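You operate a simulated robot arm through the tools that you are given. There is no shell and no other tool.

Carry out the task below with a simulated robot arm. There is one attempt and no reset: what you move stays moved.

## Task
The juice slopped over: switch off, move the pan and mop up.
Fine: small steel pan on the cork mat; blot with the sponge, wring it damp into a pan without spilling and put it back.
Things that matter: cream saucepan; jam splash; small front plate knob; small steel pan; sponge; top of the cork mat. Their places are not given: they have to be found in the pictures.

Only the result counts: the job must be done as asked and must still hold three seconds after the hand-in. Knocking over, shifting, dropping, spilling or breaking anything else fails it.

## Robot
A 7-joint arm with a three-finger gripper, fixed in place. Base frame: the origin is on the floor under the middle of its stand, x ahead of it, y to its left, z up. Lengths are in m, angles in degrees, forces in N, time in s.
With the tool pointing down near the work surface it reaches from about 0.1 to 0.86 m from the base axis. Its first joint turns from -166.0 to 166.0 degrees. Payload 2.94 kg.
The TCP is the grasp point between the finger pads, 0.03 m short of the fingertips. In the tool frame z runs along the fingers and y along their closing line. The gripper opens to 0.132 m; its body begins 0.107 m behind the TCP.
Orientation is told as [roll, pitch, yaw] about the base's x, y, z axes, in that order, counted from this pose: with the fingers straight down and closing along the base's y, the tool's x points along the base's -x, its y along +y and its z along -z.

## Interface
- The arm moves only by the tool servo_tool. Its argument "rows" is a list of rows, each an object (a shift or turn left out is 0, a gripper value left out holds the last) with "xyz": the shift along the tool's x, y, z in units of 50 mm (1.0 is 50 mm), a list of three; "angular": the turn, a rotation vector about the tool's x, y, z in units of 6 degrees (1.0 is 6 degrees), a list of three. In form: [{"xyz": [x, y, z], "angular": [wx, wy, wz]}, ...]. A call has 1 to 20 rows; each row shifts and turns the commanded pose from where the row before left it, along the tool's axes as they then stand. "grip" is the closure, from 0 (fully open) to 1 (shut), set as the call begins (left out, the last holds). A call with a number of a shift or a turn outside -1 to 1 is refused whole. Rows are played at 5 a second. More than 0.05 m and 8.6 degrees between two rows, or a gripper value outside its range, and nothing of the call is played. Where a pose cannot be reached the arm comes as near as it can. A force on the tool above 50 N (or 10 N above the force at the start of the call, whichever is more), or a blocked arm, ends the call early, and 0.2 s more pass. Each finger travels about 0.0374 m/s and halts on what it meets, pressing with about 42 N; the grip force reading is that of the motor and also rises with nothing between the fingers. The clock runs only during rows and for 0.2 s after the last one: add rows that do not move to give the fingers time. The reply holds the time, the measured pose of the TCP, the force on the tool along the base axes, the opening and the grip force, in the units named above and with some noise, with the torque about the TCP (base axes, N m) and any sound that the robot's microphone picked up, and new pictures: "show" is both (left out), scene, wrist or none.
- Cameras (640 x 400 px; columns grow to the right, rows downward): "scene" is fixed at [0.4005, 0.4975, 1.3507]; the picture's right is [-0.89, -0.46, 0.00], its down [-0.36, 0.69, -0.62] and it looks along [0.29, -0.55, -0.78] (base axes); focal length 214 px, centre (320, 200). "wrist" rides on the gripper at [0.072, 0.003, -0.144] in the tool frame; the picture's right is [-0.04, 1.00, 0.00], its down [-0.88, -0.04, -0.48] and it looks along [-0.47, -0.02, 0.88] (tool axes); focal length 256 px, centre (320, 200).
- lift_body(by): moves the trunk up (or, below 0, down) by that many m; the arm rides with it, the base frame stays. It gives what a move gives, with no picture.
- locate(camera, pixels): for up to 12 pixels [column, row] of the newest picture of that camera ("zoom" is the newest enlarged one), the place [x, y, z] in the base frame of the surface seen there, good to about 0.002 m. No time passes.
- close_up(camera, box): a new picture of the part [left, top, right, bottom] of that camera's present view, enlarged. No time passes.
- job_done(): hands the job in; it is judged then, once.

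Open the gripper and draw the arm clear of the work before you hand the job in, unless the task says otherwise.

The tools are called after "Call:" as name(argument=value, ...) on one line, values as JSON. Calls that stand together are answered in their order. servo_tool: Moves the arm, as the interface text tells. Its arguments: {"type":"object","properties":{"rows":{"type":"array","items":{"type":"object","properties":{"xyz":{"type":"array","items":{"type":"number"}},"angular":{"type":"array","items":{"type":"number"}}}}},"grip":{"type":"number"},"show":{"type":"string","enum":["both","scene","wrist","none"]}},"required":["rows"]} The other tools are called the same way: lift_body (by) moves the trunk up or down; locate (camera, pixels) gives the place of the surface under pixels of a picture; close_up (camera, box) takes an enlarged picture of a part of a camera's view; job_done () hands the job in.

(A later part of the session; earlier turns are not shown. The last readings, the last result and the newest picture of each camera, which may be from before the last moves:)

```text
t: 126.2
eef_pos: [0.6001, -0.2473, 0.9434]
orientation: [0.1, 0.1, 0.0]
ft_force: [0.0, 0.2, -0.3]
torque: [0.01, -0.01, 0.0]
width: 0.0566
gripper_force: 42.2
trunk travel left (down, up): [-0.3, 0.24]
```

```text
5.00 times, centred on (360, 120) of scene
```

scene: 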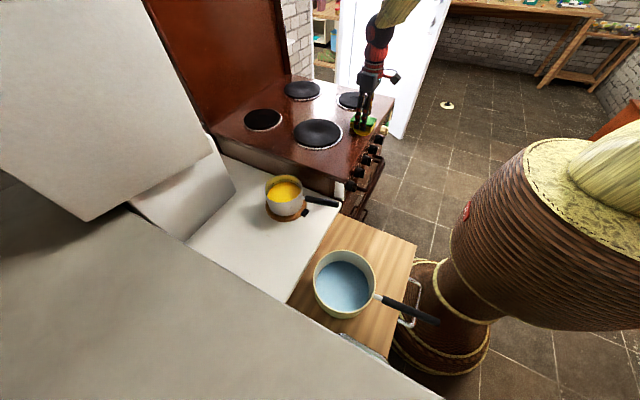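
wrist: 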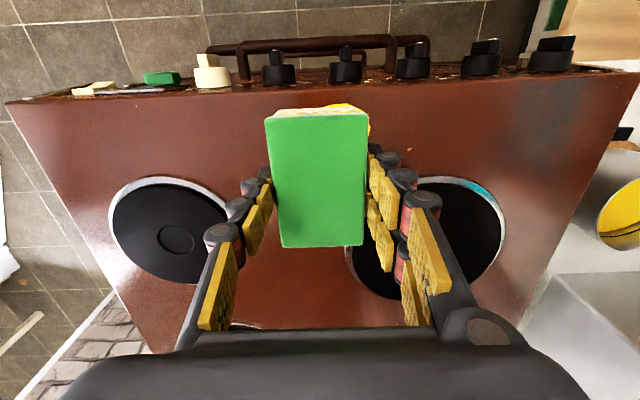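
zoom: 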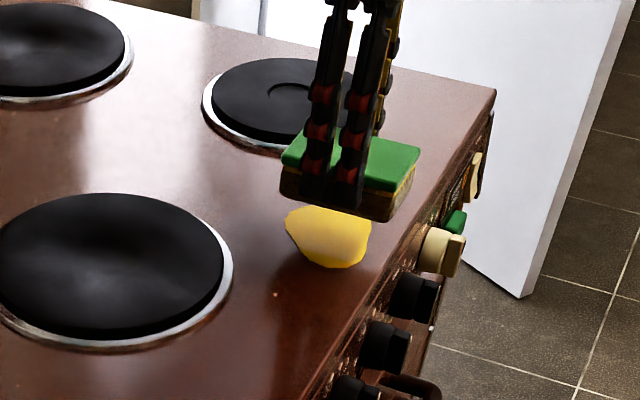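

I carry the wet sponge smoothly, rising to z≈1.02 and then moving to above the cream saucepan (centre about (0.427,0.312), rim z≈0.81).

Call:
servo_tool(rows=[{"xyz": [0, 0, -0.2]}, {"xyz": [0, 0, -0.4]}, {"xyz": [0, 0, -0.5]}, {"xyz": [0, 0, -0.4]}, {"xyz": [0, 0, -0.1]}, {}], show="none")

Call:
servo_tool(rows=[{"xyz": [0.093, 0.3, 0]}, {"xyz": [0.186, 0.6, 0]}, {"xyz": [0.217, 0.7, 0]}, {"xyz": [0.217, 0.7, 0]}, {"xyz": [0.217, 0.7, 0]}, {"xyz": [0.217, 0.7, 0]}, {"xyz": [0.217, 0.7, 0]}, {"xyz": [0.217, 0.7, 0]}, {"xyz": [0.217, 0.7, 0]}, {"xyz": [0.217, 0.7, 0]}, {"xyz": [0.217, 0.7, 0]}, {"xyz": [0.217, 0.7, 0]}, {"xyz": [0.217, 0.7, 0]}, {"xyz": [0.217, 0.7, 0]}, {"xyz": [0.217, 0.7, 0]}, {"xyz": [0.186, 0.6, 0]}, {"xyz": [0.124, 0.4, 0]}, {"xyz": [0.056, 0.18, 0]}, {}], show="both")

```text
t: 127.6
eef_pos: [0.6005, -0.2481, 1.0233]
orientation: [0.0, -0.1, -0.1]
ft_force: [0.0, -0.4, -0.5]
torque: [-0.01, 0.05, -0.01]
width: 0.0566
gripper_force: 41.7
trunk travel left (down, up): [-0.3, 0.24]
```

```text
t: 131.6
eef_pos: [0.4275, 0.311, 1.0248]
orientation: [-0.1, 0.0, 0.0]
ft_force: [0.4, 0.4, -0.5]
torque: [-0.04, -0.01, 0.0]
width: 0.0566
gripper_force: 42.2
trunk travel left (down, up): [-0.3, 0.24]
```

scene: 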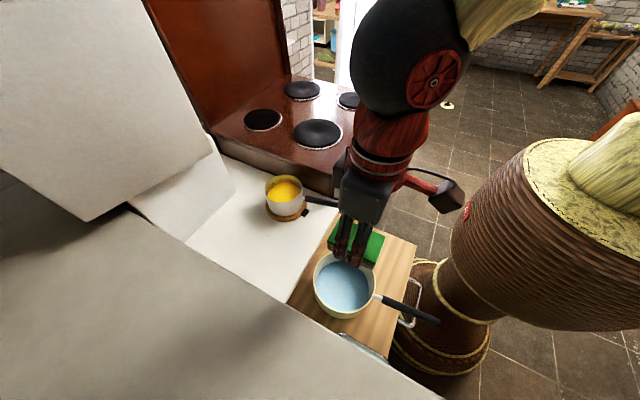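
wrist: 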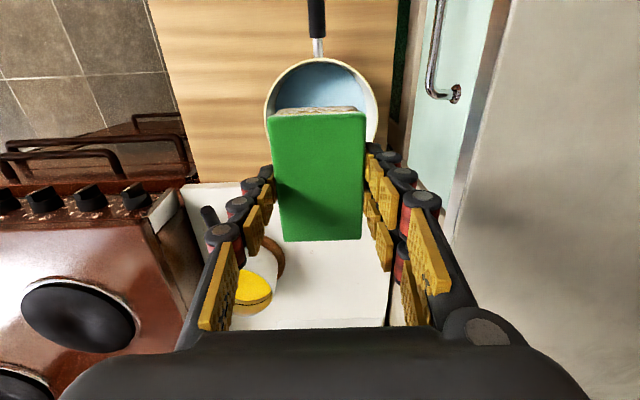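

The sponge is above the cream saucepan (wrist rim from column 267 to 378). I verify the rim position before lowering.

Call:
locate(camera="wrist", pixels=[[268, 105], [376, 105], [320, 61], [285, 72], [360, 75], [318, 45], [320, 90]])

Call:
close_up(camera="wrist", box=[250, 30, 400, 260])

```text
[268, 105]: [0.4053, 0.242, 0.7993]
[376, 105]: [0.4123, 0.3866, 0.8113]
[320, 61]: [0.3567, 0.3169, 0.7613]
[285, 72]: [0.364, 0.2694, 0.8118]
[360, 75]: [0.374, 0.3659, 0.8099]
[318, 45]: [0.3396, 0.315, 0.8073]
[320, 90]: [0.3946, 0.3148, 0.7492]
```

```text
1.74 times, centred on (325, 145) of wrist
```

zoom: 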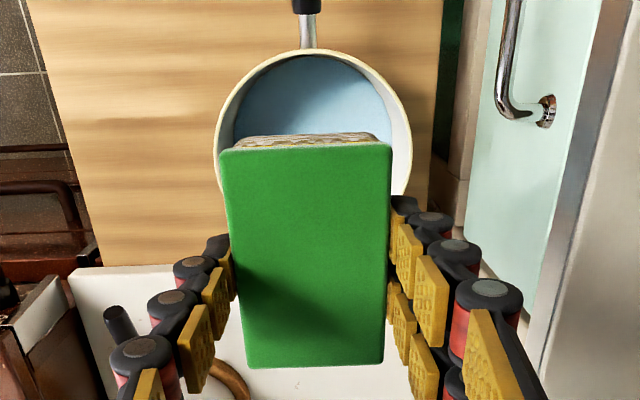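

The rim centre is (0.427,0.313), radius ≈0.075, z≈0.811, so the sponge is centred. I lower it until its underside is about 1 cm above the rim.

Call:
servo_tool(rows=[{"xyz": [0, 0.04, 0.2]}, {"xyz": [0, 0, 0.4]}, {"xyz": [0, 0, 0.5]}, {"xyz": [0, 0, 0.5]}, {"xyz": [0, 0, 0.5]}, {"xyz": [0, 0, 0.5]}, {"xyz": [0, 0, 0.4]}, {"xyz": [0, 0, 0.2]}, {"xyz": [0, 0, 0.08]}, {}], show="both")

Call:
close_up(camera="scene", box=[290, 200, 430, 330])

```text
t: 133.8
eef_pos: [0.4286, 0.3137, 0.8601]
orientation: [0.0, -0.3, 0.0]
ft_force: [0.2, 0.1, 0.1]
torque: [0.01, 0.02, 0.0]
width: 0.0563
gripper_force: 41.9
trunk travel left (down, up): [-0.3, 0.24]
```

scene: 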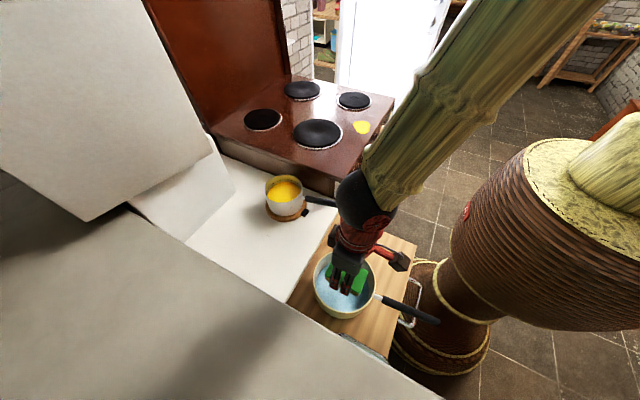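
wrist: 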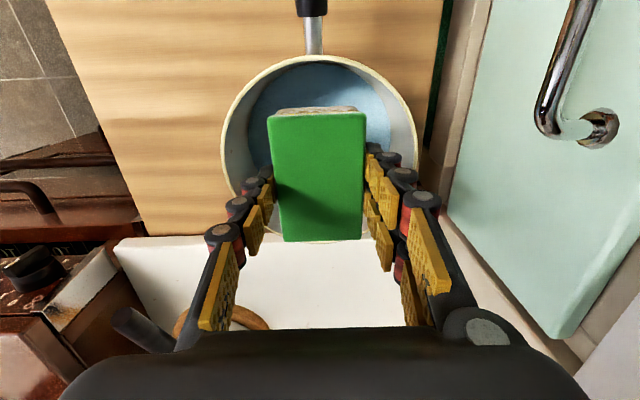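

```text
3.08 times, centred on (360, 265) of scene
```

zoom: 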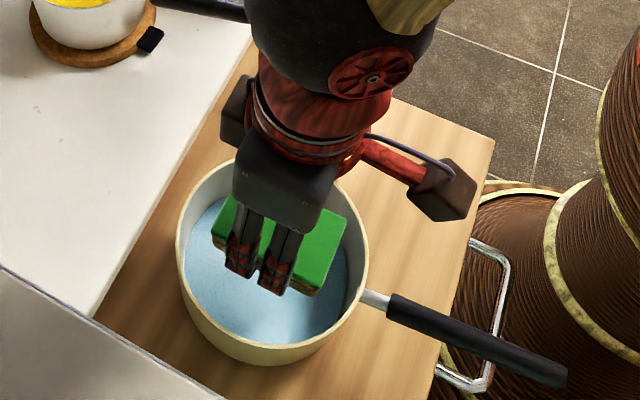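

The sponge is centred over the saucepan. I squeeze fully for 2.4 s and watch.

Call:
servo_tool(rows=[{}, {}, {}, {}, {}, {}, {}, {}, {}, {}, {}, {}], grip=1.0, show="both")

Call:
close_up(camera="scene", box=[310, 230, 400, 330])

Call:
close_up(camera="wrist", box=[210, 40, 440, 260])

```text
t: 136.4
eef_pos: [0.4282, 0.3131, 0.8597]
orientation: [0.0, -0.1, 0.0]
ft_force: [-0.3, -0.1, -0.2]
torque: [0.0, -0.03, 0.0]
width: 0.0566
gripper_force: 42.6
trunk travel left (down, up): [-0.3, 0.24]
```

scene: 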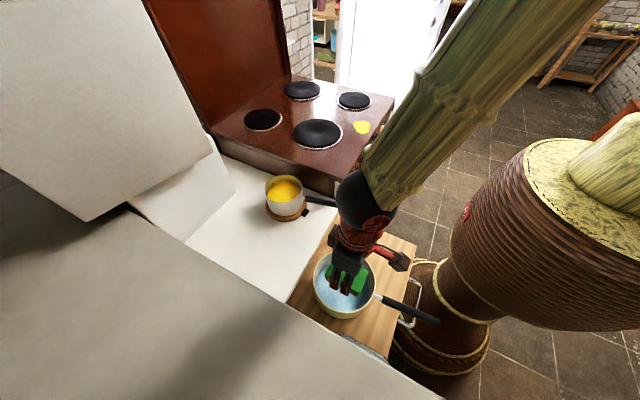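
wrist: 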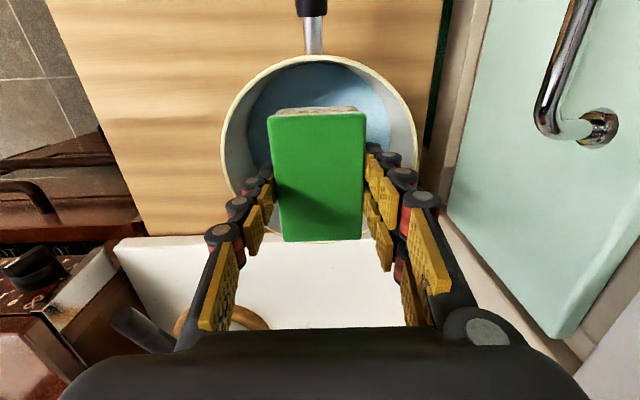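

```text
4.00 times, centred on (355, 280) of scene
```

zoom: 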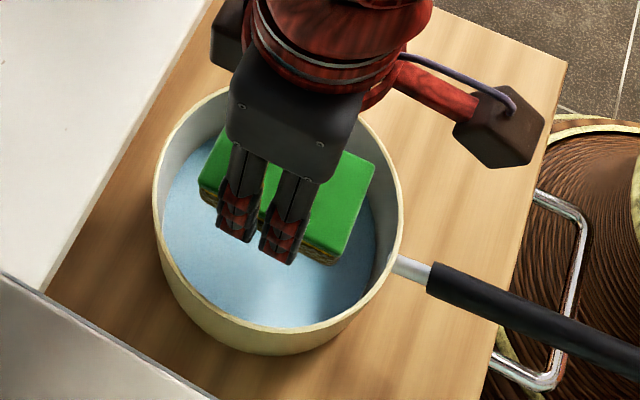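

```text
1.82 times, centred on (325, 150) of wrist
```

zoom: 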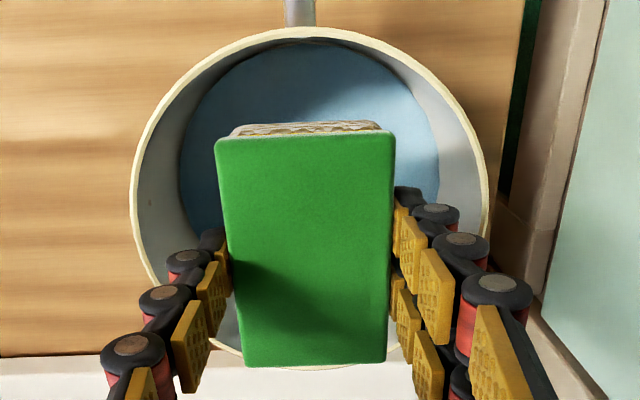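

Nothing visibly drips and the width stays 0.0566. I look closely at the sponge sides for any change in wetness.

Call:
close_up(camera="scene", box=[330, 255, 380, 305])

Call:
close_up(camera="wrist", box=[260, 90, 380, 150])

```text
8.00 times, centred on (355, 280) of scene
```

zoom: 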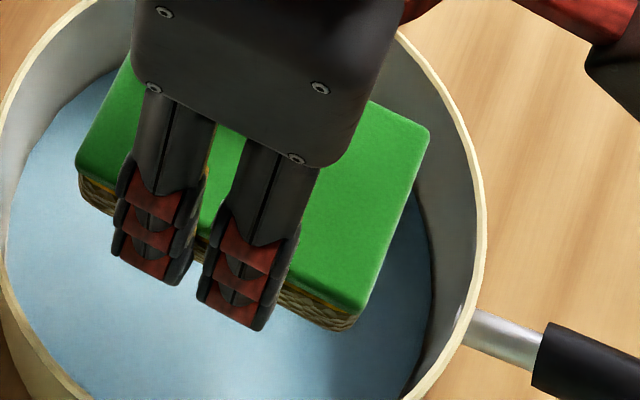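

```text
5.33 times, centred on (320, 120) of wrist
```

zoom: 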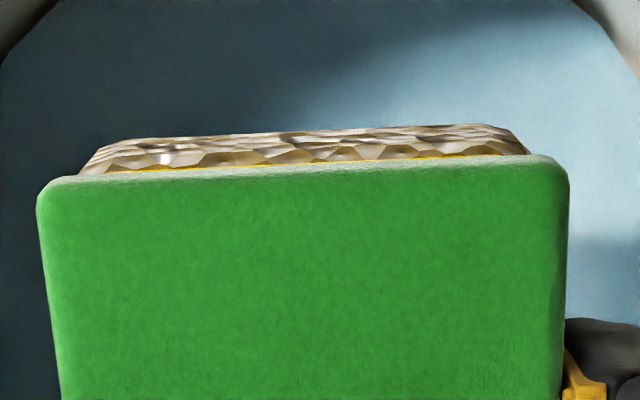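

The sponge shows no release; uptake so far happened under a constant 42 N side grip, so squeezing with the same force cannot wring out more. I go back to the splash to test absorbing with a relaxed grip.

Call:
servo_tool(rows=[{"xyz": [0, 0, -0.2]}, {"xyz": [0, 0, -0.4]}, {"xyz": [0, 0, -0.6]}, {"xyz": [0, 0, -0.7]}, {"xyz": [0, 0, -0.7]}, {"xyz": [0, 0, -0.4]}, {"xyz": [0, 0, -0.2]}, {}], grip=0.59, show="none")

Call:
servo_tool(rows=[{"xyz": [-0.094, -0.3, 0]}, {"xyz": [-0.188, -0.6, 0]}, {"xyz": [-0.22, -0.7, 0]}, {"xyz": [-0.22, -0.7, 0]}, {"xyz": [-0.22, -0.7, 0]}, {"xyz": [-0.22, -0.7, 0]}, {"xyz": [-0.22, -0.7, 0]}, {"xyz": [-0.22, -0.7, 0]}, {"xyz": [-0.22, -0.7, 0]}, {"xyz": [-0.22, -0.7, 0]}, {"xyz": [-0.22, -0.7, 0]}, {"xyz": [-0.22, -0.7, 0]}, {"xyz": [-0.22, -0.7, 0]}, {"xyz": [-0.22, -0.7, 0]}, {"xyz": [-0.22, -0.7, 0]}, {"xyz": [-0.188, -0.6, 0]}, {"xyz": [-0.126, -0.4, 0]}, {"xyz": [-0.06, -0.2, 0]}, {}], show="both")

Call:
close_up(camera="scene", box=[290, 200, 430, 330])

Call:
close_up(camera="scene", box=[336, 105, 392, 145])

```text
t: 138.2
eef_pos: [0.4293, 0.3137, 1.0191]
orientation: [0.0, -0.2, 0.0]
ft_force: [-0.5, -0.3, -0.5]
torque: [-0.02, 0.0, 0.02]
width: 0.0563
gripper_force: 41.8
trunk travel left (down, up): [-0.3, 0.24]
```

```text
t: 142.2
eef_pos: [0.6054, -0.247, 1.0205]
orientation: [0.1, -0.1, 0.0]
ft_force: [0.7, 0.3, -1.2]
torque: [0.0, -0.03, 0.0]
width: 0.0566
gripper_force: 41.7
trunk travel left (down, up): [-0.3, 0.24]
```

scene: 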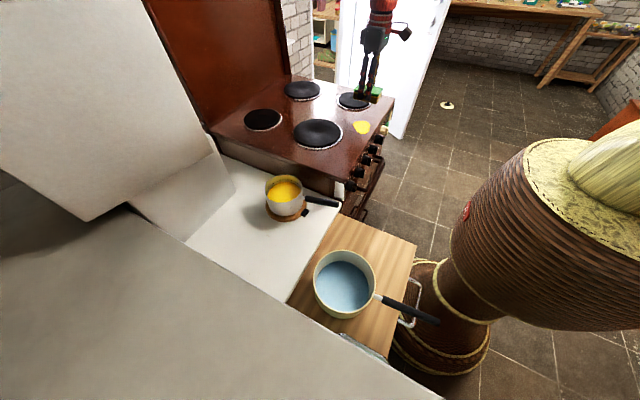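
wrist: 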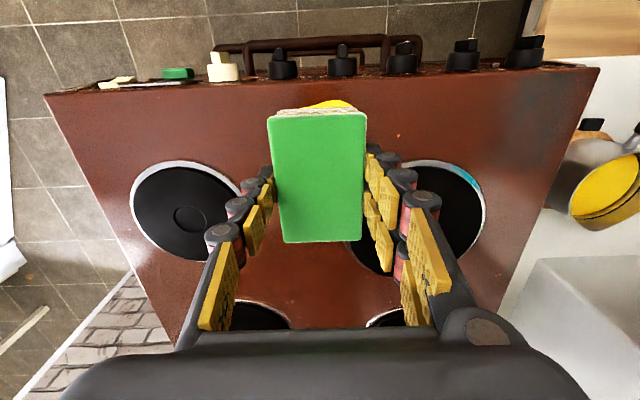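

```text
3.08 times, centred on (360, 265) of scene
```

zoom: 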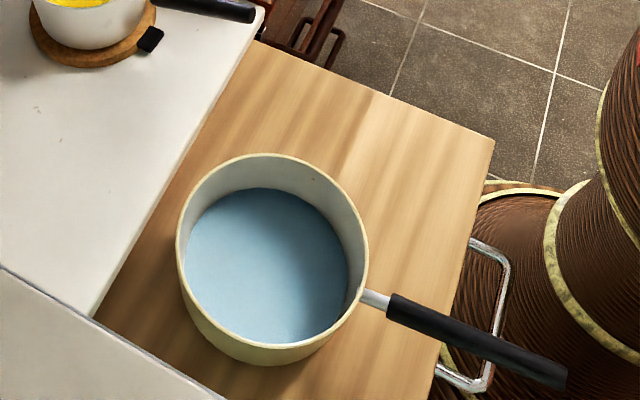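

```text
10.00 times, centred on (364, 125) of scene
```

zoom: 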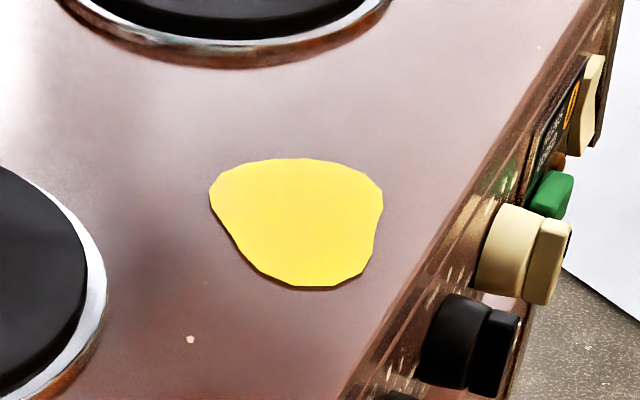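

The splash is 174 px wide here. I look at the sponge's tint now for comparison with before the squeeze.

Call:
close_up(camera="scene", box=[346, 75, 394, 105])

Call:
servo_tool(rows=[{"xyz": [0, 0, 0.3]}, {"xyz": [0, 0, 0.6]}, {"xyz": [0, 0, 0.6]}, {"xyz": [0, 0, 0.5]}, {"xyz": [0, 0, 0.2]}, {"xyz": [0, 0, 0.08]}, {}], show="none")

```text
13.33 times, centred on (370, 90) of scene
```

zoom: 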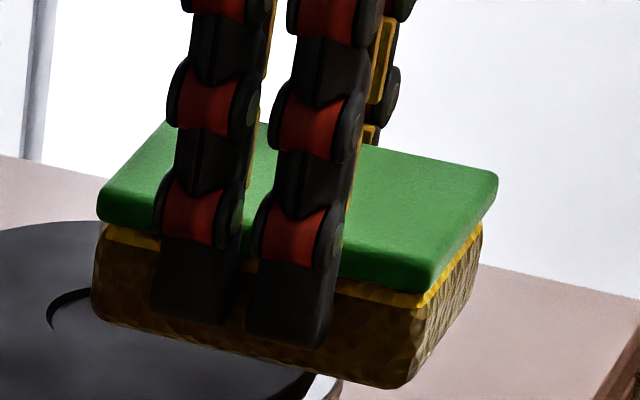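

```text
t: 143.8
eef_pos: [0.6051, -0.2463, 0.9067]
orientation: [0.0, -0.2, 0.0]
ft_force: [0.1, 0.5, 6.5]
torque: [0.12, -0.14, 0.0]
width: 0.0567
gripper_force: 42.0
trunk travel left (down, up): [-0.3, 0.24]
```

The sponge touches down with 6.5 N. I open the grip and see whether relaxing makes it take up juice.

Call:
servo_tool(rows=[{}, {}, {}, {}, {}, {}, {}, {}], grip=0.5, show="none")

Call:
close_up(camera="scene", box=[336, 105, 392, 145])

```text
t: 145.6
eef_pos: [0.6047, -0.2464, 0.9053]
orientation: [0.0, -0.1, 0.1]
ft_force: [0.1, -0.3, -0.3]
torque: [0.0, -0.02, 0.01]
width: 0.0659
gripper_force: 0.0
trunk travel left (down, up): [-0.3, 0.24]
```

```text
10.00 times, centred on (364, 125) of scene
```

zoom: 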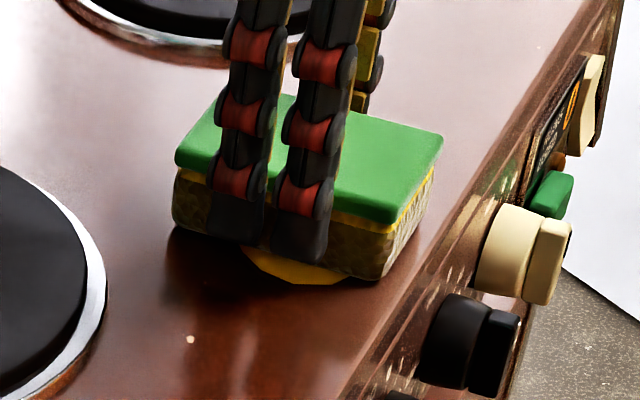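

Only a trace of change. I test whether the side squeeze matters at all: squeeze to 42 N and relax once while it rests on the splash.

Call:
servo_tool(rows=[{}, {}, {}, {}, {}], grip=0.8, show="none")

Call:
close_up(camera="scene", box=[336, 105, 392, 145])

Call:
servo_tool(rows=[{}, {}, {}, {}, {}], grip=0.5, show="none")

Call:
close_up(camera="scene", box=[336, 105, 392, 145])

```text
t: 146.8
eef_pos: [0.6053, -0.2461, 0.906]
orientation: [0.1, -0.1, 0.0]
ft_force: [-0.3, 0.0, 1.7]
torque: [0.02, 0.01, 0.02]
width: 0.0564
gripper_force: 42.2
trunk travel left (down, up): [-0.3, 0.24]
```

```text
10.00 times, centred on (364, 125) of scene
```

zoom: 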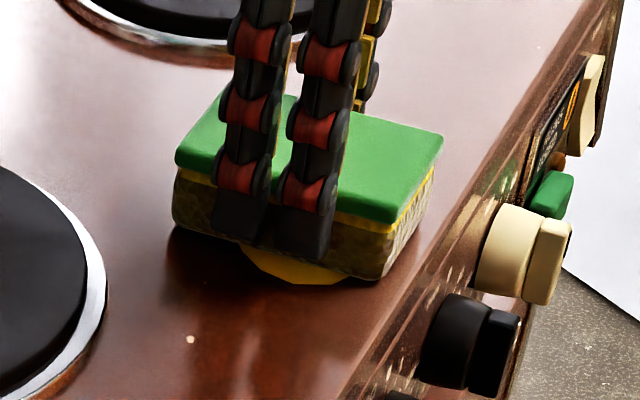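

```text
t: 148.0
eef_pos: [0.6043, -0.2465, 0.9053]
orientation: [0.0, -0.1, 0.0]
ft_force: [0.1, 0.4, 0.4]
torque: [-0.01, 0.03, 0.03]
width: 0.0661
gripper_force: 0.0
trunk travel left (down, up): [-0.3, 0.24]
```

```text
10.00 times, centred on (364, 125) of scene
```

zoom: 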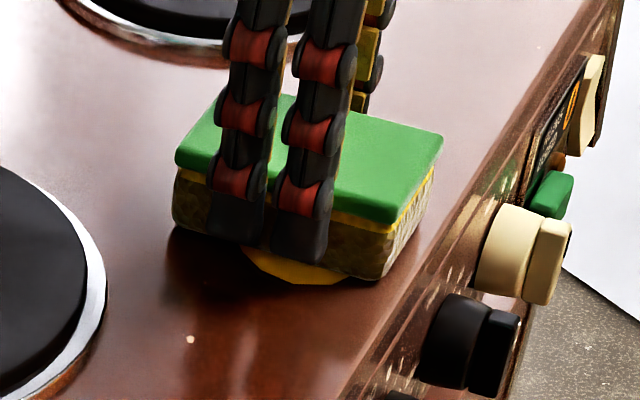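

Side squeezing changes nothing, so the downward press is what soaks it up. I grip firmly and press about 42 N for a long hold.

Call:
servo_tool(rows=[{}, {}, {}, {"xyz": [0, 0, 0.04]}, {"xyz": [0, 0, 0.03]}, {}, {}, {}], grip=0.6, show="none")

Call:
servo_tool(rows=[{}, {}, {}, {}, {}, {}, {}, {}, {}, {}, {}, {}, {}, {}, {}, {}, {}, {}, {}, {}], show="none")

Call:
close_up(camera="scene", box=[336, 105, 392, 145])

```text
t: 149.8
eef_pos: [0.6046, -0.2468, 0.9061]
orientation: [-0.2, -0.4, 0.1]
ft_force: [0.2, 5.0, 35.5]
torque: [0.4, 0.4, -0.03]
width: 0.0563
gripper_force: 41.9
trunk travel left (down, up): [-0.3, 0.24]
```

```text
t: 154.0
eef_pos: [0.6042, -0.2458, 0.9039]
orientation: [-0.1, -0.3, 0.0]
ft_force: [2.2, -2.6, 41.9]
torque: [0.09, -0.1, 0.0]
width: 0.0564
gripper_force: 42.1
trunk travel left (down, up): [-0.3, 0.24]
```

```text
10.00 times, centred on (364, 125) of scene
```

zoom: 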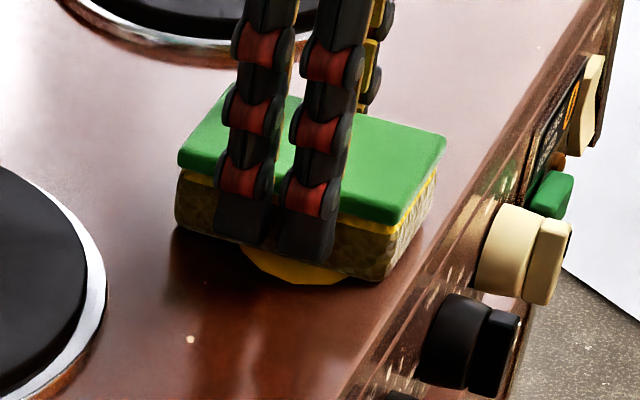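

After a 5 s press the edge (row 284) is unchanged. I now let it up and see.

Call:
servo_tool(rows=[{"xyz": [0, 0, -0.04]}, {"xyz": [0, 0, -0.04]}, {"xyz": [0, 0, -0.2]}, {"xyz": [0, 0, -0.5]}, {"xyz": [0, 0, -0.6]}, {"xyz": [0, 0, -0.3]}, {}], show="none")

Call:
close_up(camera="scene", box=[336, 105, 392, 145])

```text
t: 155.6
eef_pos: [0.6049, -0.2481, 0.9868]
orientation: [0.1, 0.0, -0.1]
ft_force: [0.2, -0.3, -0.9]
torque: [-0.01, 0.0, -0.02]
width: 0.0563
gripper_force: 41.6
trunk travel left (down, up): [-0.3, 0.24]
```

```text
10.00 times, centred on (364, 125) of scene
```

zoom: 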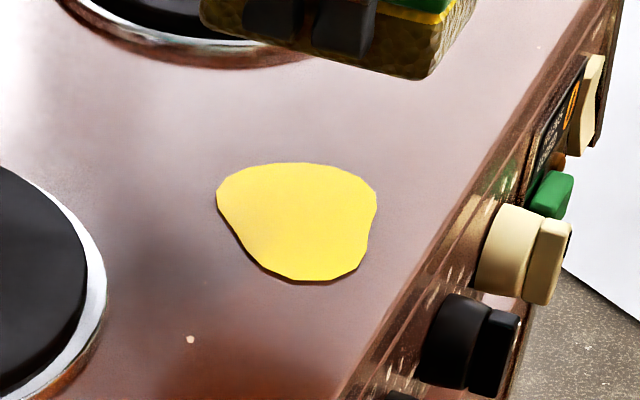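

A slow press and lift takes about 15 % (width 174→160 px). I do two more slow dabs with full lifts.

Call:
servo_tool(rows=[{"xyz": [0, 0, 0.5]}, {"xyz": [0, 0, 0.6]}, {"xyz": [0, 0, 0.4]}, {"xyz": [0, 0, 0.1]}, {"xyz": [0, 0, 0.07]}, {}, {}, {}, {"xyz": [0, 0, -0.1]}, {"xyz": [0, 0, -0.4]}, {}, {"xyz": [0, 0, 0.35]}, {"xyz": [0, 0, 0.08]}, {"xyz": [0, 0, 0.07]}, {}, {}, {}, {"xyz": [0, 0, -0.1]}, {"xyz": [0, 0, -0.6]}, {"xyz": [0, 0, -0.3]}], show="none")

Call:
close_up(camera="scene", box=[336, 105, 392, 145])

```text
t: 159.8
eef_pos: [0.6034, -0.2473, 0.9528]
orientation: [0.0, -0.1, 0.0]
ft_force: [0.4, 0.1, -0.5]
torque: [-0.02, -0.03, 0.0]
width: 0.0565
gripper_force: 42.2
trunk travel left (down, up): [-0.3, 0.24]
```

```text
10.00 times, centred on (364, 125) of scene
```

zoom: 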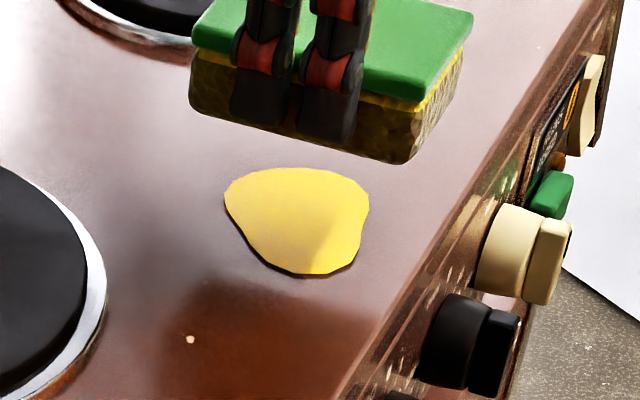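

The splash is at about 41 % of its area (width 144 px). I compare the sponge's tint with the earlier close-up.

Call:
close_up(camera="scene", box=[346, 95, 394, 125])

Call:
close_up(camera="scene", box=[290, 200, 430, 330])

```text
13.33 times, centred on (370, 110) of scene
```

zoom: 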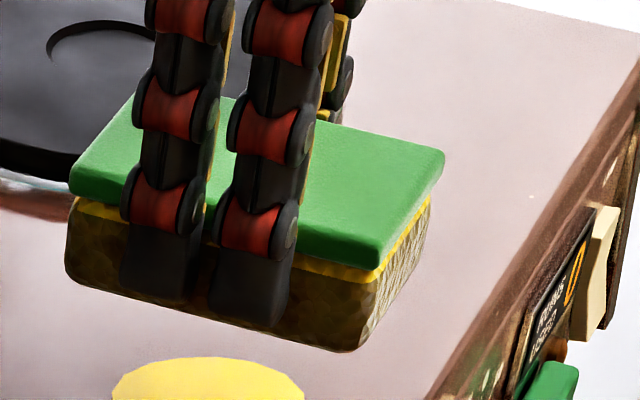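

```text
3.08 times, centred on (360, 265) of scene
```

zoom: 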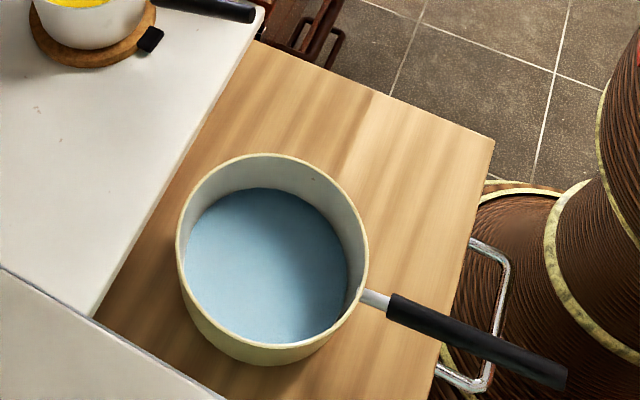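

The tint is much the same. I continue with two more slow dabs at the same spot.

Call:
servo_tool(rows=[{"xyz": [0, 0, 0.4]}, {"xyz": [0, 0, 0.4]}, {"xyz": [0, 0, 0.14]}, {"xyz": [0, 0, 0.07]}, {}, {}, {}, {}, {"xyz": [0, 0, -0.1]}, {"xyz": [0, 0, -0.4]}, {}, {"xyz": [0, 0, 0.35]}, {"xyz": [0, 0, 0.08]}, {"xyz": [0, 0, 0.07]}, {}, {}, {}, {"xyz": [0, 0, -0.1]}, {"xyz": [0, 0, -0.6]}, {"xyz": [0, 0, -0.3]}], show="none")

Call:
close_up(camera="scene", box=[336, 105, 392, 145])

```text
t: 164.0
eef_pos: [0.6035, -0.247, 0.9527]
orientation: [0.0, 0.1, 0.0]
ft_force: [0.5, -0.2, 0.7]
torque: [-0.03, -0.04, 0.02]
width: 0.0563
gripper_force: 42.4
trunk travel left (down, up): [-0.3, 0.24]
```

```text
10.00 times, centred on (364, 125) of scene
```

zoom: 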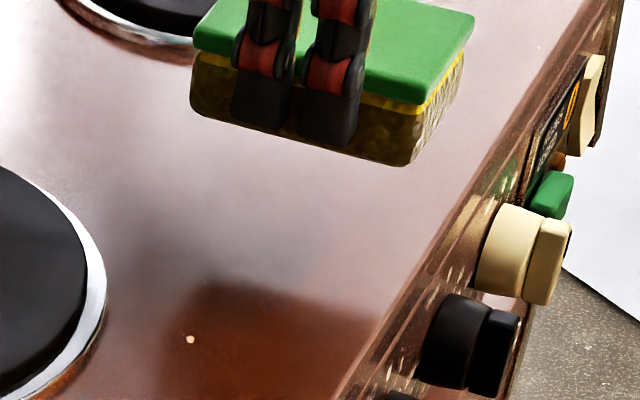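

The splash is completely gone from the stove top. I check the area from the wrist side too, then carry the soaked sponge to the cream saucepan.

Call:
servo_tool(rows=[{"xyz": [0, 0, -0.2]}, {"xyz": [0, 0, -0.4]}, {"xyz": [0, 0, -0.4]}, {"xyz": [0, 0, -0.3]}, {"xyz": [0, 0, -0.05]}, {}], show="both")

Call:
close_up(camera="scene", box=[300, 80, 420, 160])

Call:
close_up(camera="scene", box=[346, 75, 394, 105])

```text
t: 165.4
eef_pos: [0.6051, -0.246, 1.0197]
orientation: [0.0, -0.1, 0.0]
ft_force: [0.1, -0.2, -0.4]
torque: [0.02, 0.0, 0.01]
width: 0.0562
gripper_force: 42.5
trunk travel left (down, up): [-0.3, 0.24]
```

scene: 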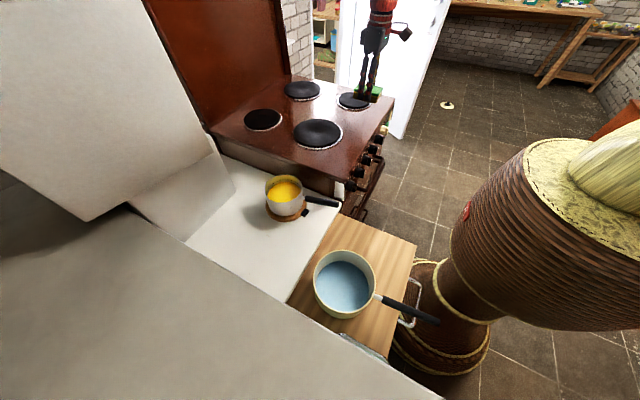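
wrist: 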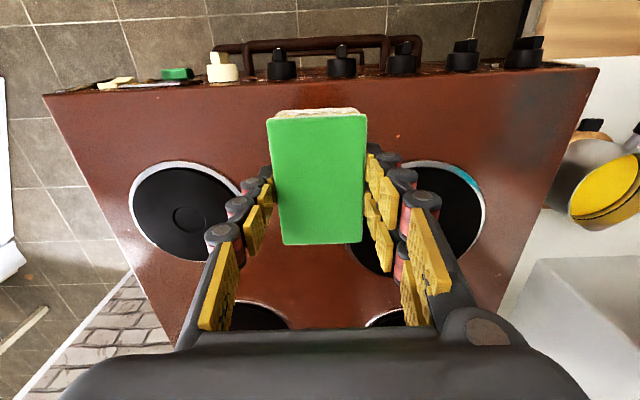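

```text
5.00 times, centred on (360, 120) of scene
```

zoom: 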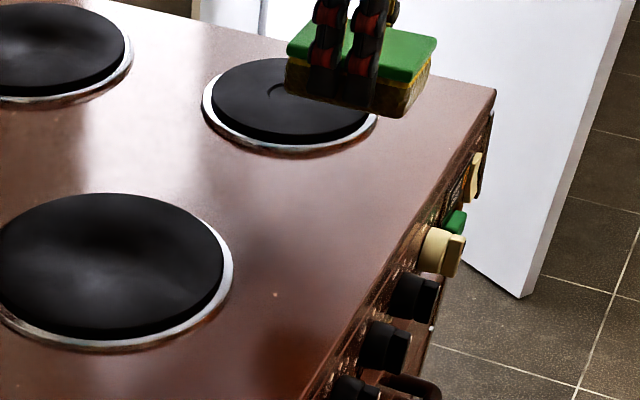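

```text
13.33 times, centred on (370, 90) of scene
```

zoom: 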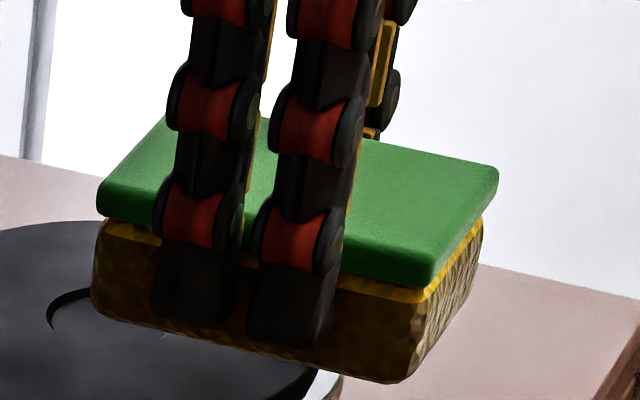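

The stove top is clean. I carry the sponge to the cream saucepan as before.

Call:
servo_tool(rows=[{"xyz": [0.094, 0.3, 0]}, {"xyz": [0.188, 0.6, 0]}, {"xyz": [0.22, 0.7, 0]}, {"xyz": [0.22, 0.7, 0]}, {"xyz": [0.22, 0.7, 0]}, {"xyz": [0.22, 0.7, 0]}, {"xyz": [0.22, 0.7, 0]}, {"xyz": [0.22, 0.7, 0]}, {"xyz": [0.22, 0.7, 0]}, {"xyz": [0.22, 0.7, 0]}, {"xyz": [0.22, 0.7, 0]}, {"xyz": [0.22, 0.7, 0]}, {"xyz": [0.22, 0.7, 0]}, {"xyz": [0.22, 0.7, 0]}, {"xyz": [0.22, 0.7, 0]}, {"xyz": [0.188, 0.6, 0]}, {"xyz": [0.126, 0.4, 0]}, {"xyz": [0.06, 0.2, 0]}, {}], show="none")

Call:
servo_tool(rows=[{"xyz": [0, 0, 0.2]}, {"xyz": [0, 0, 0.4]}, {"xyz": [0, 0, 0.5]}, {"xyz": [0, 0, 0.5]}, {"xyz": [0, 0, 0.5]}, {"xyz": [0, 0, 0.5]}, {"xyz": [0, 0, 0.4]}, {"xyz": [0, 0, 0.2]}, {}], show="both")

Call:
close_up(camera="scene", box=[330, 250, 380, 300])

Call:
close_up(camera="wrist", box=[260, 90, 380, 150])

```text
t: 169.4
eef_pos: [0.4281, 0.3126, 1.0192]
orientation: [0.0, -0.1, 0.0]
ft_force: [-0.4, -0.5, -0.9]
torque: [0.03, 0.04, 0.0]
width: 0.0565
gripper_force: 41.9
trunk travel left (down, up): [-0.3, 0.24]
```

```text
t: 171.4
eef_pos: [0.429, 0.3132, 0.8597]
orientation: [0.1, -0.1, 0.0]
ft_force: [-0.2, -0.2, 0.0]
torque: [-0.03, -0.02, 0.02]
width: 0.0565
gripper_force: 41.8
trunk travel left (down, up): [-0.3, 0.24]
```

scene: 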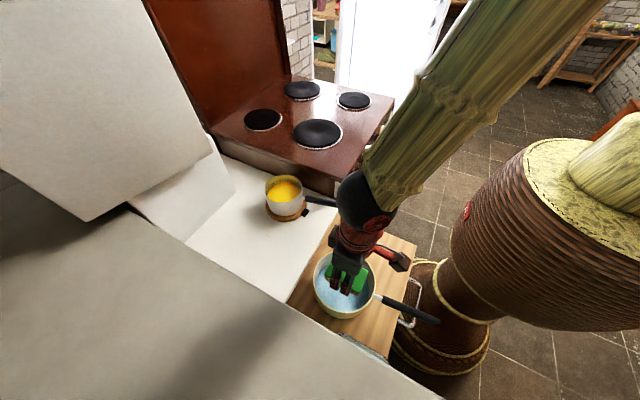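
wrist: 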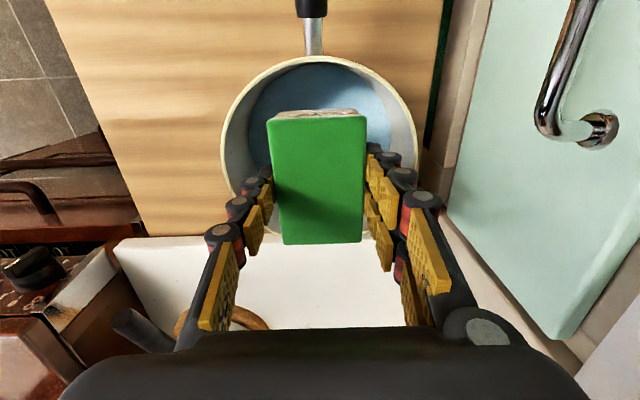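

```text
8.00 times, centred on (355, 275) of scene
```

zoom: 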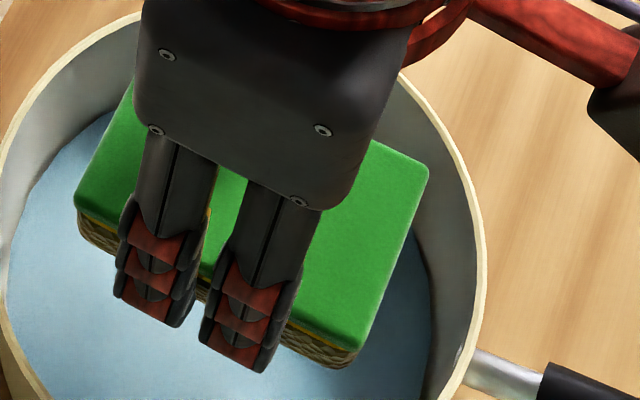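

```text
5.33 times, centred on (320, 120) of wrist
```

zoom: 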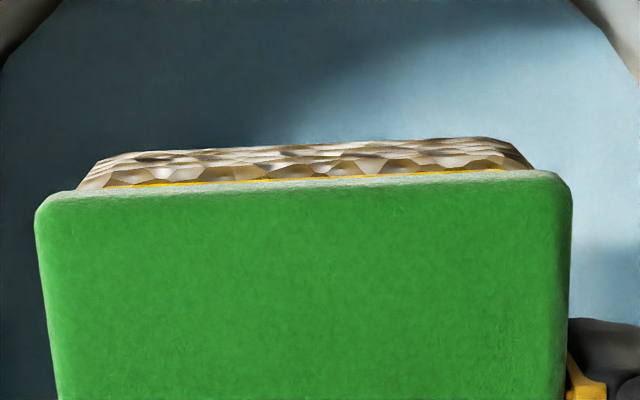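

The sponge is centred over the pan with its underside 1 cm above the rim. I try pulsing: relax to a light hold and squeeze hard again, several times.

Call:
servo_tool(rows=[{}, {}, {}], grip=0.575, show="none")

Call:
servo_tool(rows=[{}, {}, {}, {}, {}, {}], grip=1.0, show="both")

Call:
close_up(camera="wrist", box=[260, 90, 380, 150])

Call:
close_up(camera="scene", box=[330, 250, 380, 300])

```text
t: 172.2
eef_pos: [0.4279, 0.3139, 0.8597]
orientation: [-0.1, -0.1, 0.0]
ft_force: [0.1, -0.4, -0.4]
torque: [-0.02, 0.04, -0.03]
width: 0.0578
gripper_force: 3.1
trunk travel left (down, up): [-0.3, 0.24]
```

```text
t: 173.6
eef_pos: [0.4289, 0.3144, 0.8584]
orientation: [0.0, -0.2, 0.0]
ft_force: [-0.2, 0.8, -0.4]
torque: [0.0, 0.01, 0.01]
width: 0.0565
gripper_force: 42.0
trunk travel left (down, up): [-0.3, 0.24]
```

scene: 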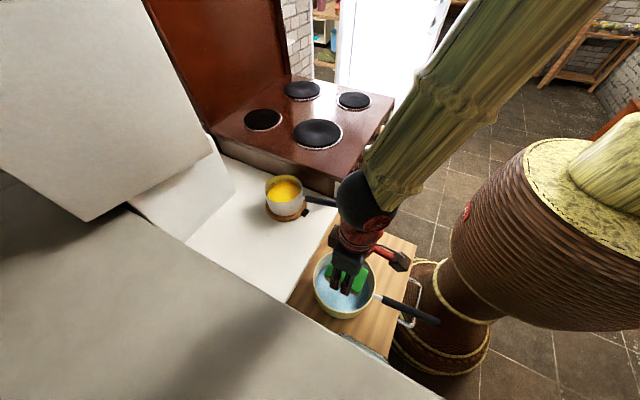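
wrist: 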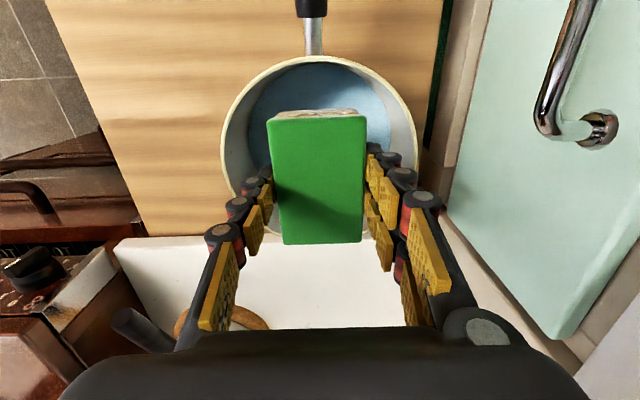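

```text
5.33 times, centred on (320, 120) of wrist
```

zoom: 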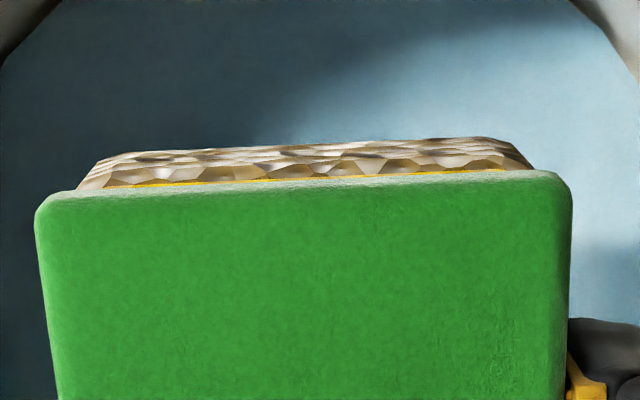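

```text
8.00 times, centred on (355, 275) of scene
```

zoom: 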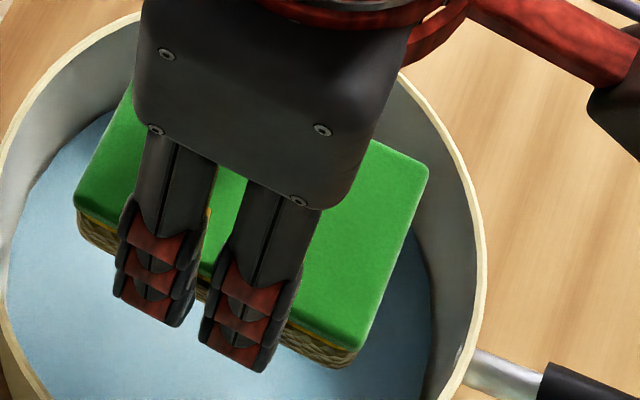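

Squeezing at the sides shows no effect: the rigid green scourer holds the fingers apart at 0.0565 m, so the foam itself is never compressed. To wring it I must squeeze across its thickness, so I'll lay it overhanging the stove's clean front edge and re-grip it horizontally; first I carry it there.

Call:
servo_tool(rows=[{"xyz": [0, 0, -0.2]}, {"xyz": [0, 0, -0.4]}, {"xyz": [0, 0, -0.6]}, {"xyz": [0, 0, -0.7]}, {"xyz": [0, 0, -0.7]}, {"xyz": [0, 0, -0.4]}, {"xyz": [0, 0, -0.2]}, {}], grip=0.59, show="none")

Call:
servo_tool(rows=[{"xyz": [-0.08, -0.3, 0]}, {"xyz": [-0.16, -0.6, 0]}, {"xyz": [-0.185, -0.7, 0]}, {"xyz": [-0.185, -0.7, 0]}, {"xyz": [-0.185, -0.7, 0]}, {"xyz": [-0.185, -0.7, 0]}, {"xyz": [-0.185, -0.7, 0]}, {"xyz": [-0.185, -0.7, 0]}, {"xyz": [-0.185, -0.7, 0]}, {"xyz": [-0.185, -0.7, 0]}, {"xyz": [-0.185, -0.7, 0]}, {"xyz": [-0.185, -0.7, 0]}, {"xyz": [-0.185, -0.7, 0]}, {"xyz": [-0.16, -0.6, 0]}, {"xyz": [-0.106, -0.4, 0]}, {"xyz": [-0.08, -0.3, 0]}, {}], show="both")

```text
t: 175.4
eef_pos: [0.4282, 0.3118, 1.0191]
orientation: [0.1, -0.1, 0.0]
ft_force: [-0.5, 0.5, -0.7]
torque: [0.03, 0.01, 0.01]
width: 0.0566
gripper_force: 42.0
trunk travel left (down, up): [-0.3, 0.24]
```

```text
t: 179.0
eef_pos: [0.5589, -0.1823, 1.0198]
orientation: [0.0, -0.1, 0.0]
ft_force: [0.2, 0.3, -0.5]
torque: [0.04, 0.03, 0.01]
width: 0.0564
gripper_force: 42.6
trunk travel left (down, up): [-0.3, 0.24]
```

scene: 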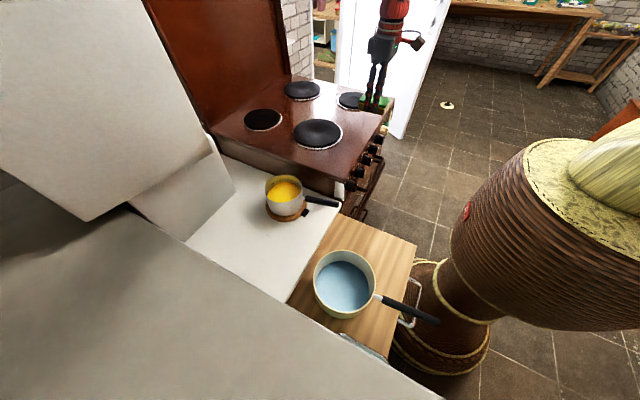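
wrist: 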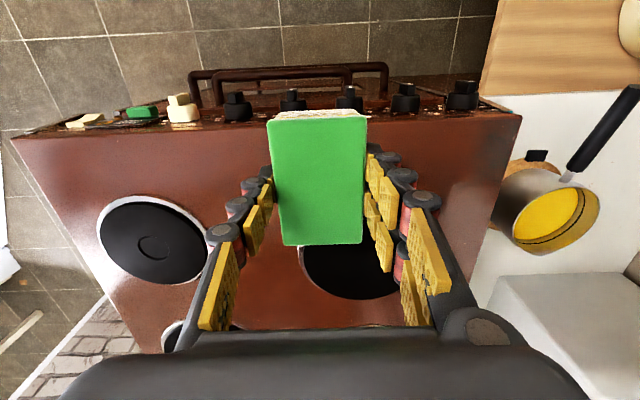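

The sponge is above the stove's front edge at (0.559,-0.182). I move 2 mm inward and lower it until it rests on the stove top.

Call:
servo_tool(rows=[{"xyz": [-0.05, 0, 0.3]}, {"xyz": [0, 0, 0.6]}, {"xyz": [0, 0, 0.6]}, {"xyz": [0, 0, 0.5]}, {"xyz": [0, 0, 0.2]}, {"xyz": [0, 0, 0.05]}, {}], show="both")

Call:
close_up(camera="scene", box=[330, 95, 420, 165])

```text
t: 180.6
eef_pos: [0.5606, -0.1825, 0.9068]
orientation: [0.0, 0.0, 0.0]
ft_force: [0.7, 0.2, -0.7]
torque: [-0.03, 0.02, 0.02]
width: 0.0565
gripper_force: 41.3
trunk travel left (down, up): [-0.3, 0.24]
```

scene: 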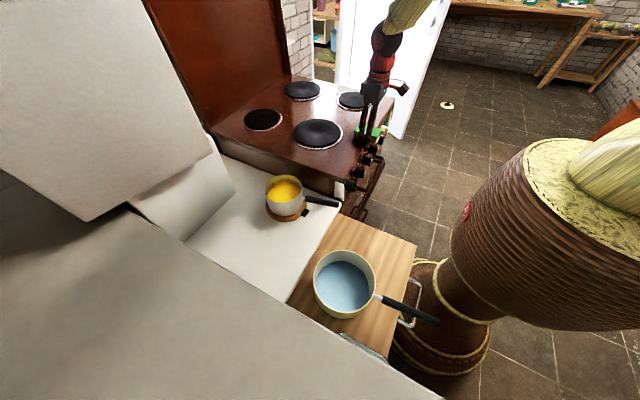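
wrist: 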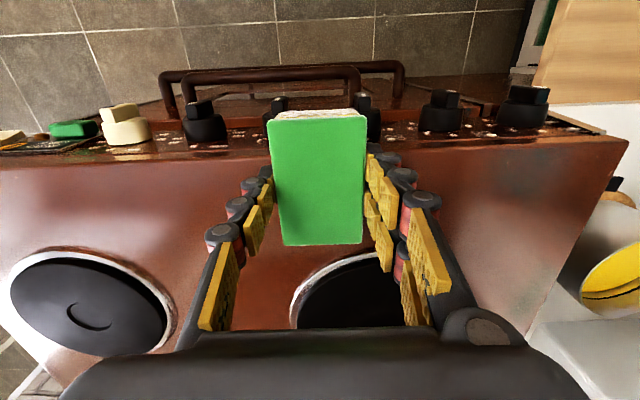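

```text
5.71 times, centred on (375, 130) of scene
```

zoom: 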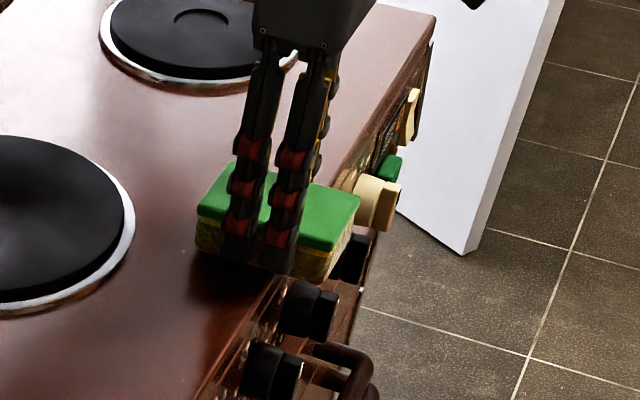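

The overhang looks right. I lower the last 2 mm to contact and release slowly.

Call:
servo_tool(rows=[{"xyz": [0, 0, 0.03]}, {"xyz": [0, 0, 0.02]}, {}], show="none")

Call:
servo_tool(rows=[{}, {}, {}, {}], grip=0.5, show="wrist")

Call:
close_up(camera="scene", box=[330, 95, 420, 165])

```text
t: 181.4
eef_pos: [0.5609, -0.1825, 0.9039]
orientation: [0.0, -0.2, 0.0]
ft_force: [0.1, 0.8, 0.5]
torque: [0.01, 0.03, -0.01]
width: 0.0563
gripper_force: 42.1
trunk travel left (down, up): [-0.3, 0.24]
```

```text
t: 182.4
eef_pos: [0.5603, -0.1825, 0.9043]
orientation: [0.0, 0.0, -0.1]
ft_force: [0.9, 0.7, -0.4]
torque: [0.04, -0.02, -0.01]
width: 0.0661
gripper_force: 0.1
trunk travel left (down, up): [-0.3, 0.24]
```

wrist: 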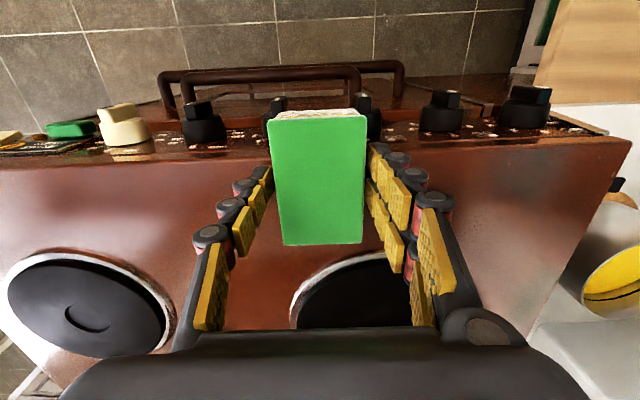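

```text
5.71 times, centred on (375, 130) of scene
```

zoom: 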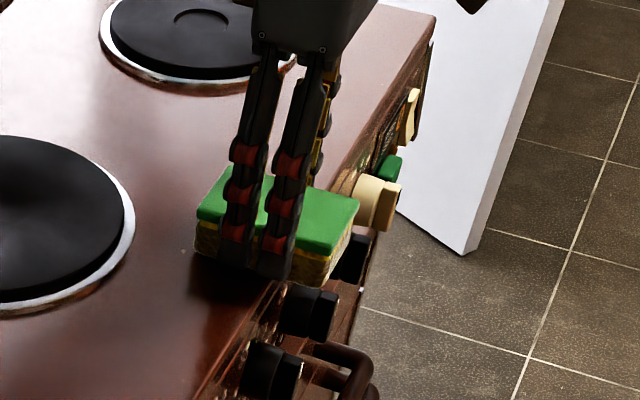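

The sponge rests flat on the edge. I rise well clear, back off toward the robot and lower the trunk so the tool can be turned horizontal.

Call:
servo_tool(rows=[{"xyz": [0, 0, -0.2]}, {"xyz": [0, 0, -0.5]}, {"xyz": [0, 0, -0.74]}, {"xyz": [0, 0, -0.74]}, {"xyz": [0, 0, -0.74]}, {"xyz": [0, 0, -0.74]}, {"xyz": [0, 0, -0.74]}, {"xyz": [0, 0, -0.74]}, {"xyz": [0, 0, -0.74]}, {"xyz": [0.55, 0, 0]}, {"xyz": [0.55, 0, 0]}, {"xyz": [0.55, 0, 0]}, {"xyz": [0.55, 0, 0]}, {}], show="wrist")

Call:
close_up(camera="scene", box=[330, 95, 420, 165])

```text
t: 185.4
eef_pos: [0.45, -0.1817, 1.1987]
orientation: [0.0, -0.1, 0.0]
ft_force: [-0.5, -0.4, 0.3]
torque: [0.0, 0.01, -0.01]
width: 0.0661
gripper_force: 0.0
trunk travel left (down, up): [-0.3, 0.24]
```

wrist: 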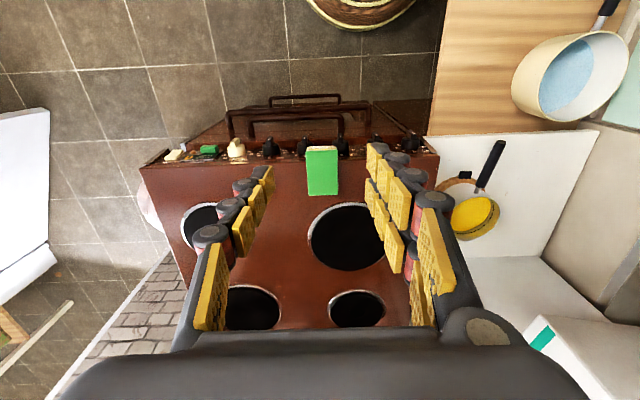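

```text
5.71 times, centred on (375, 130) of scene
```

zoom: 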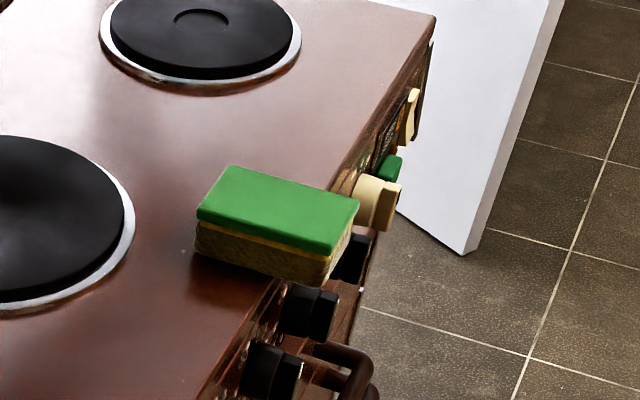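

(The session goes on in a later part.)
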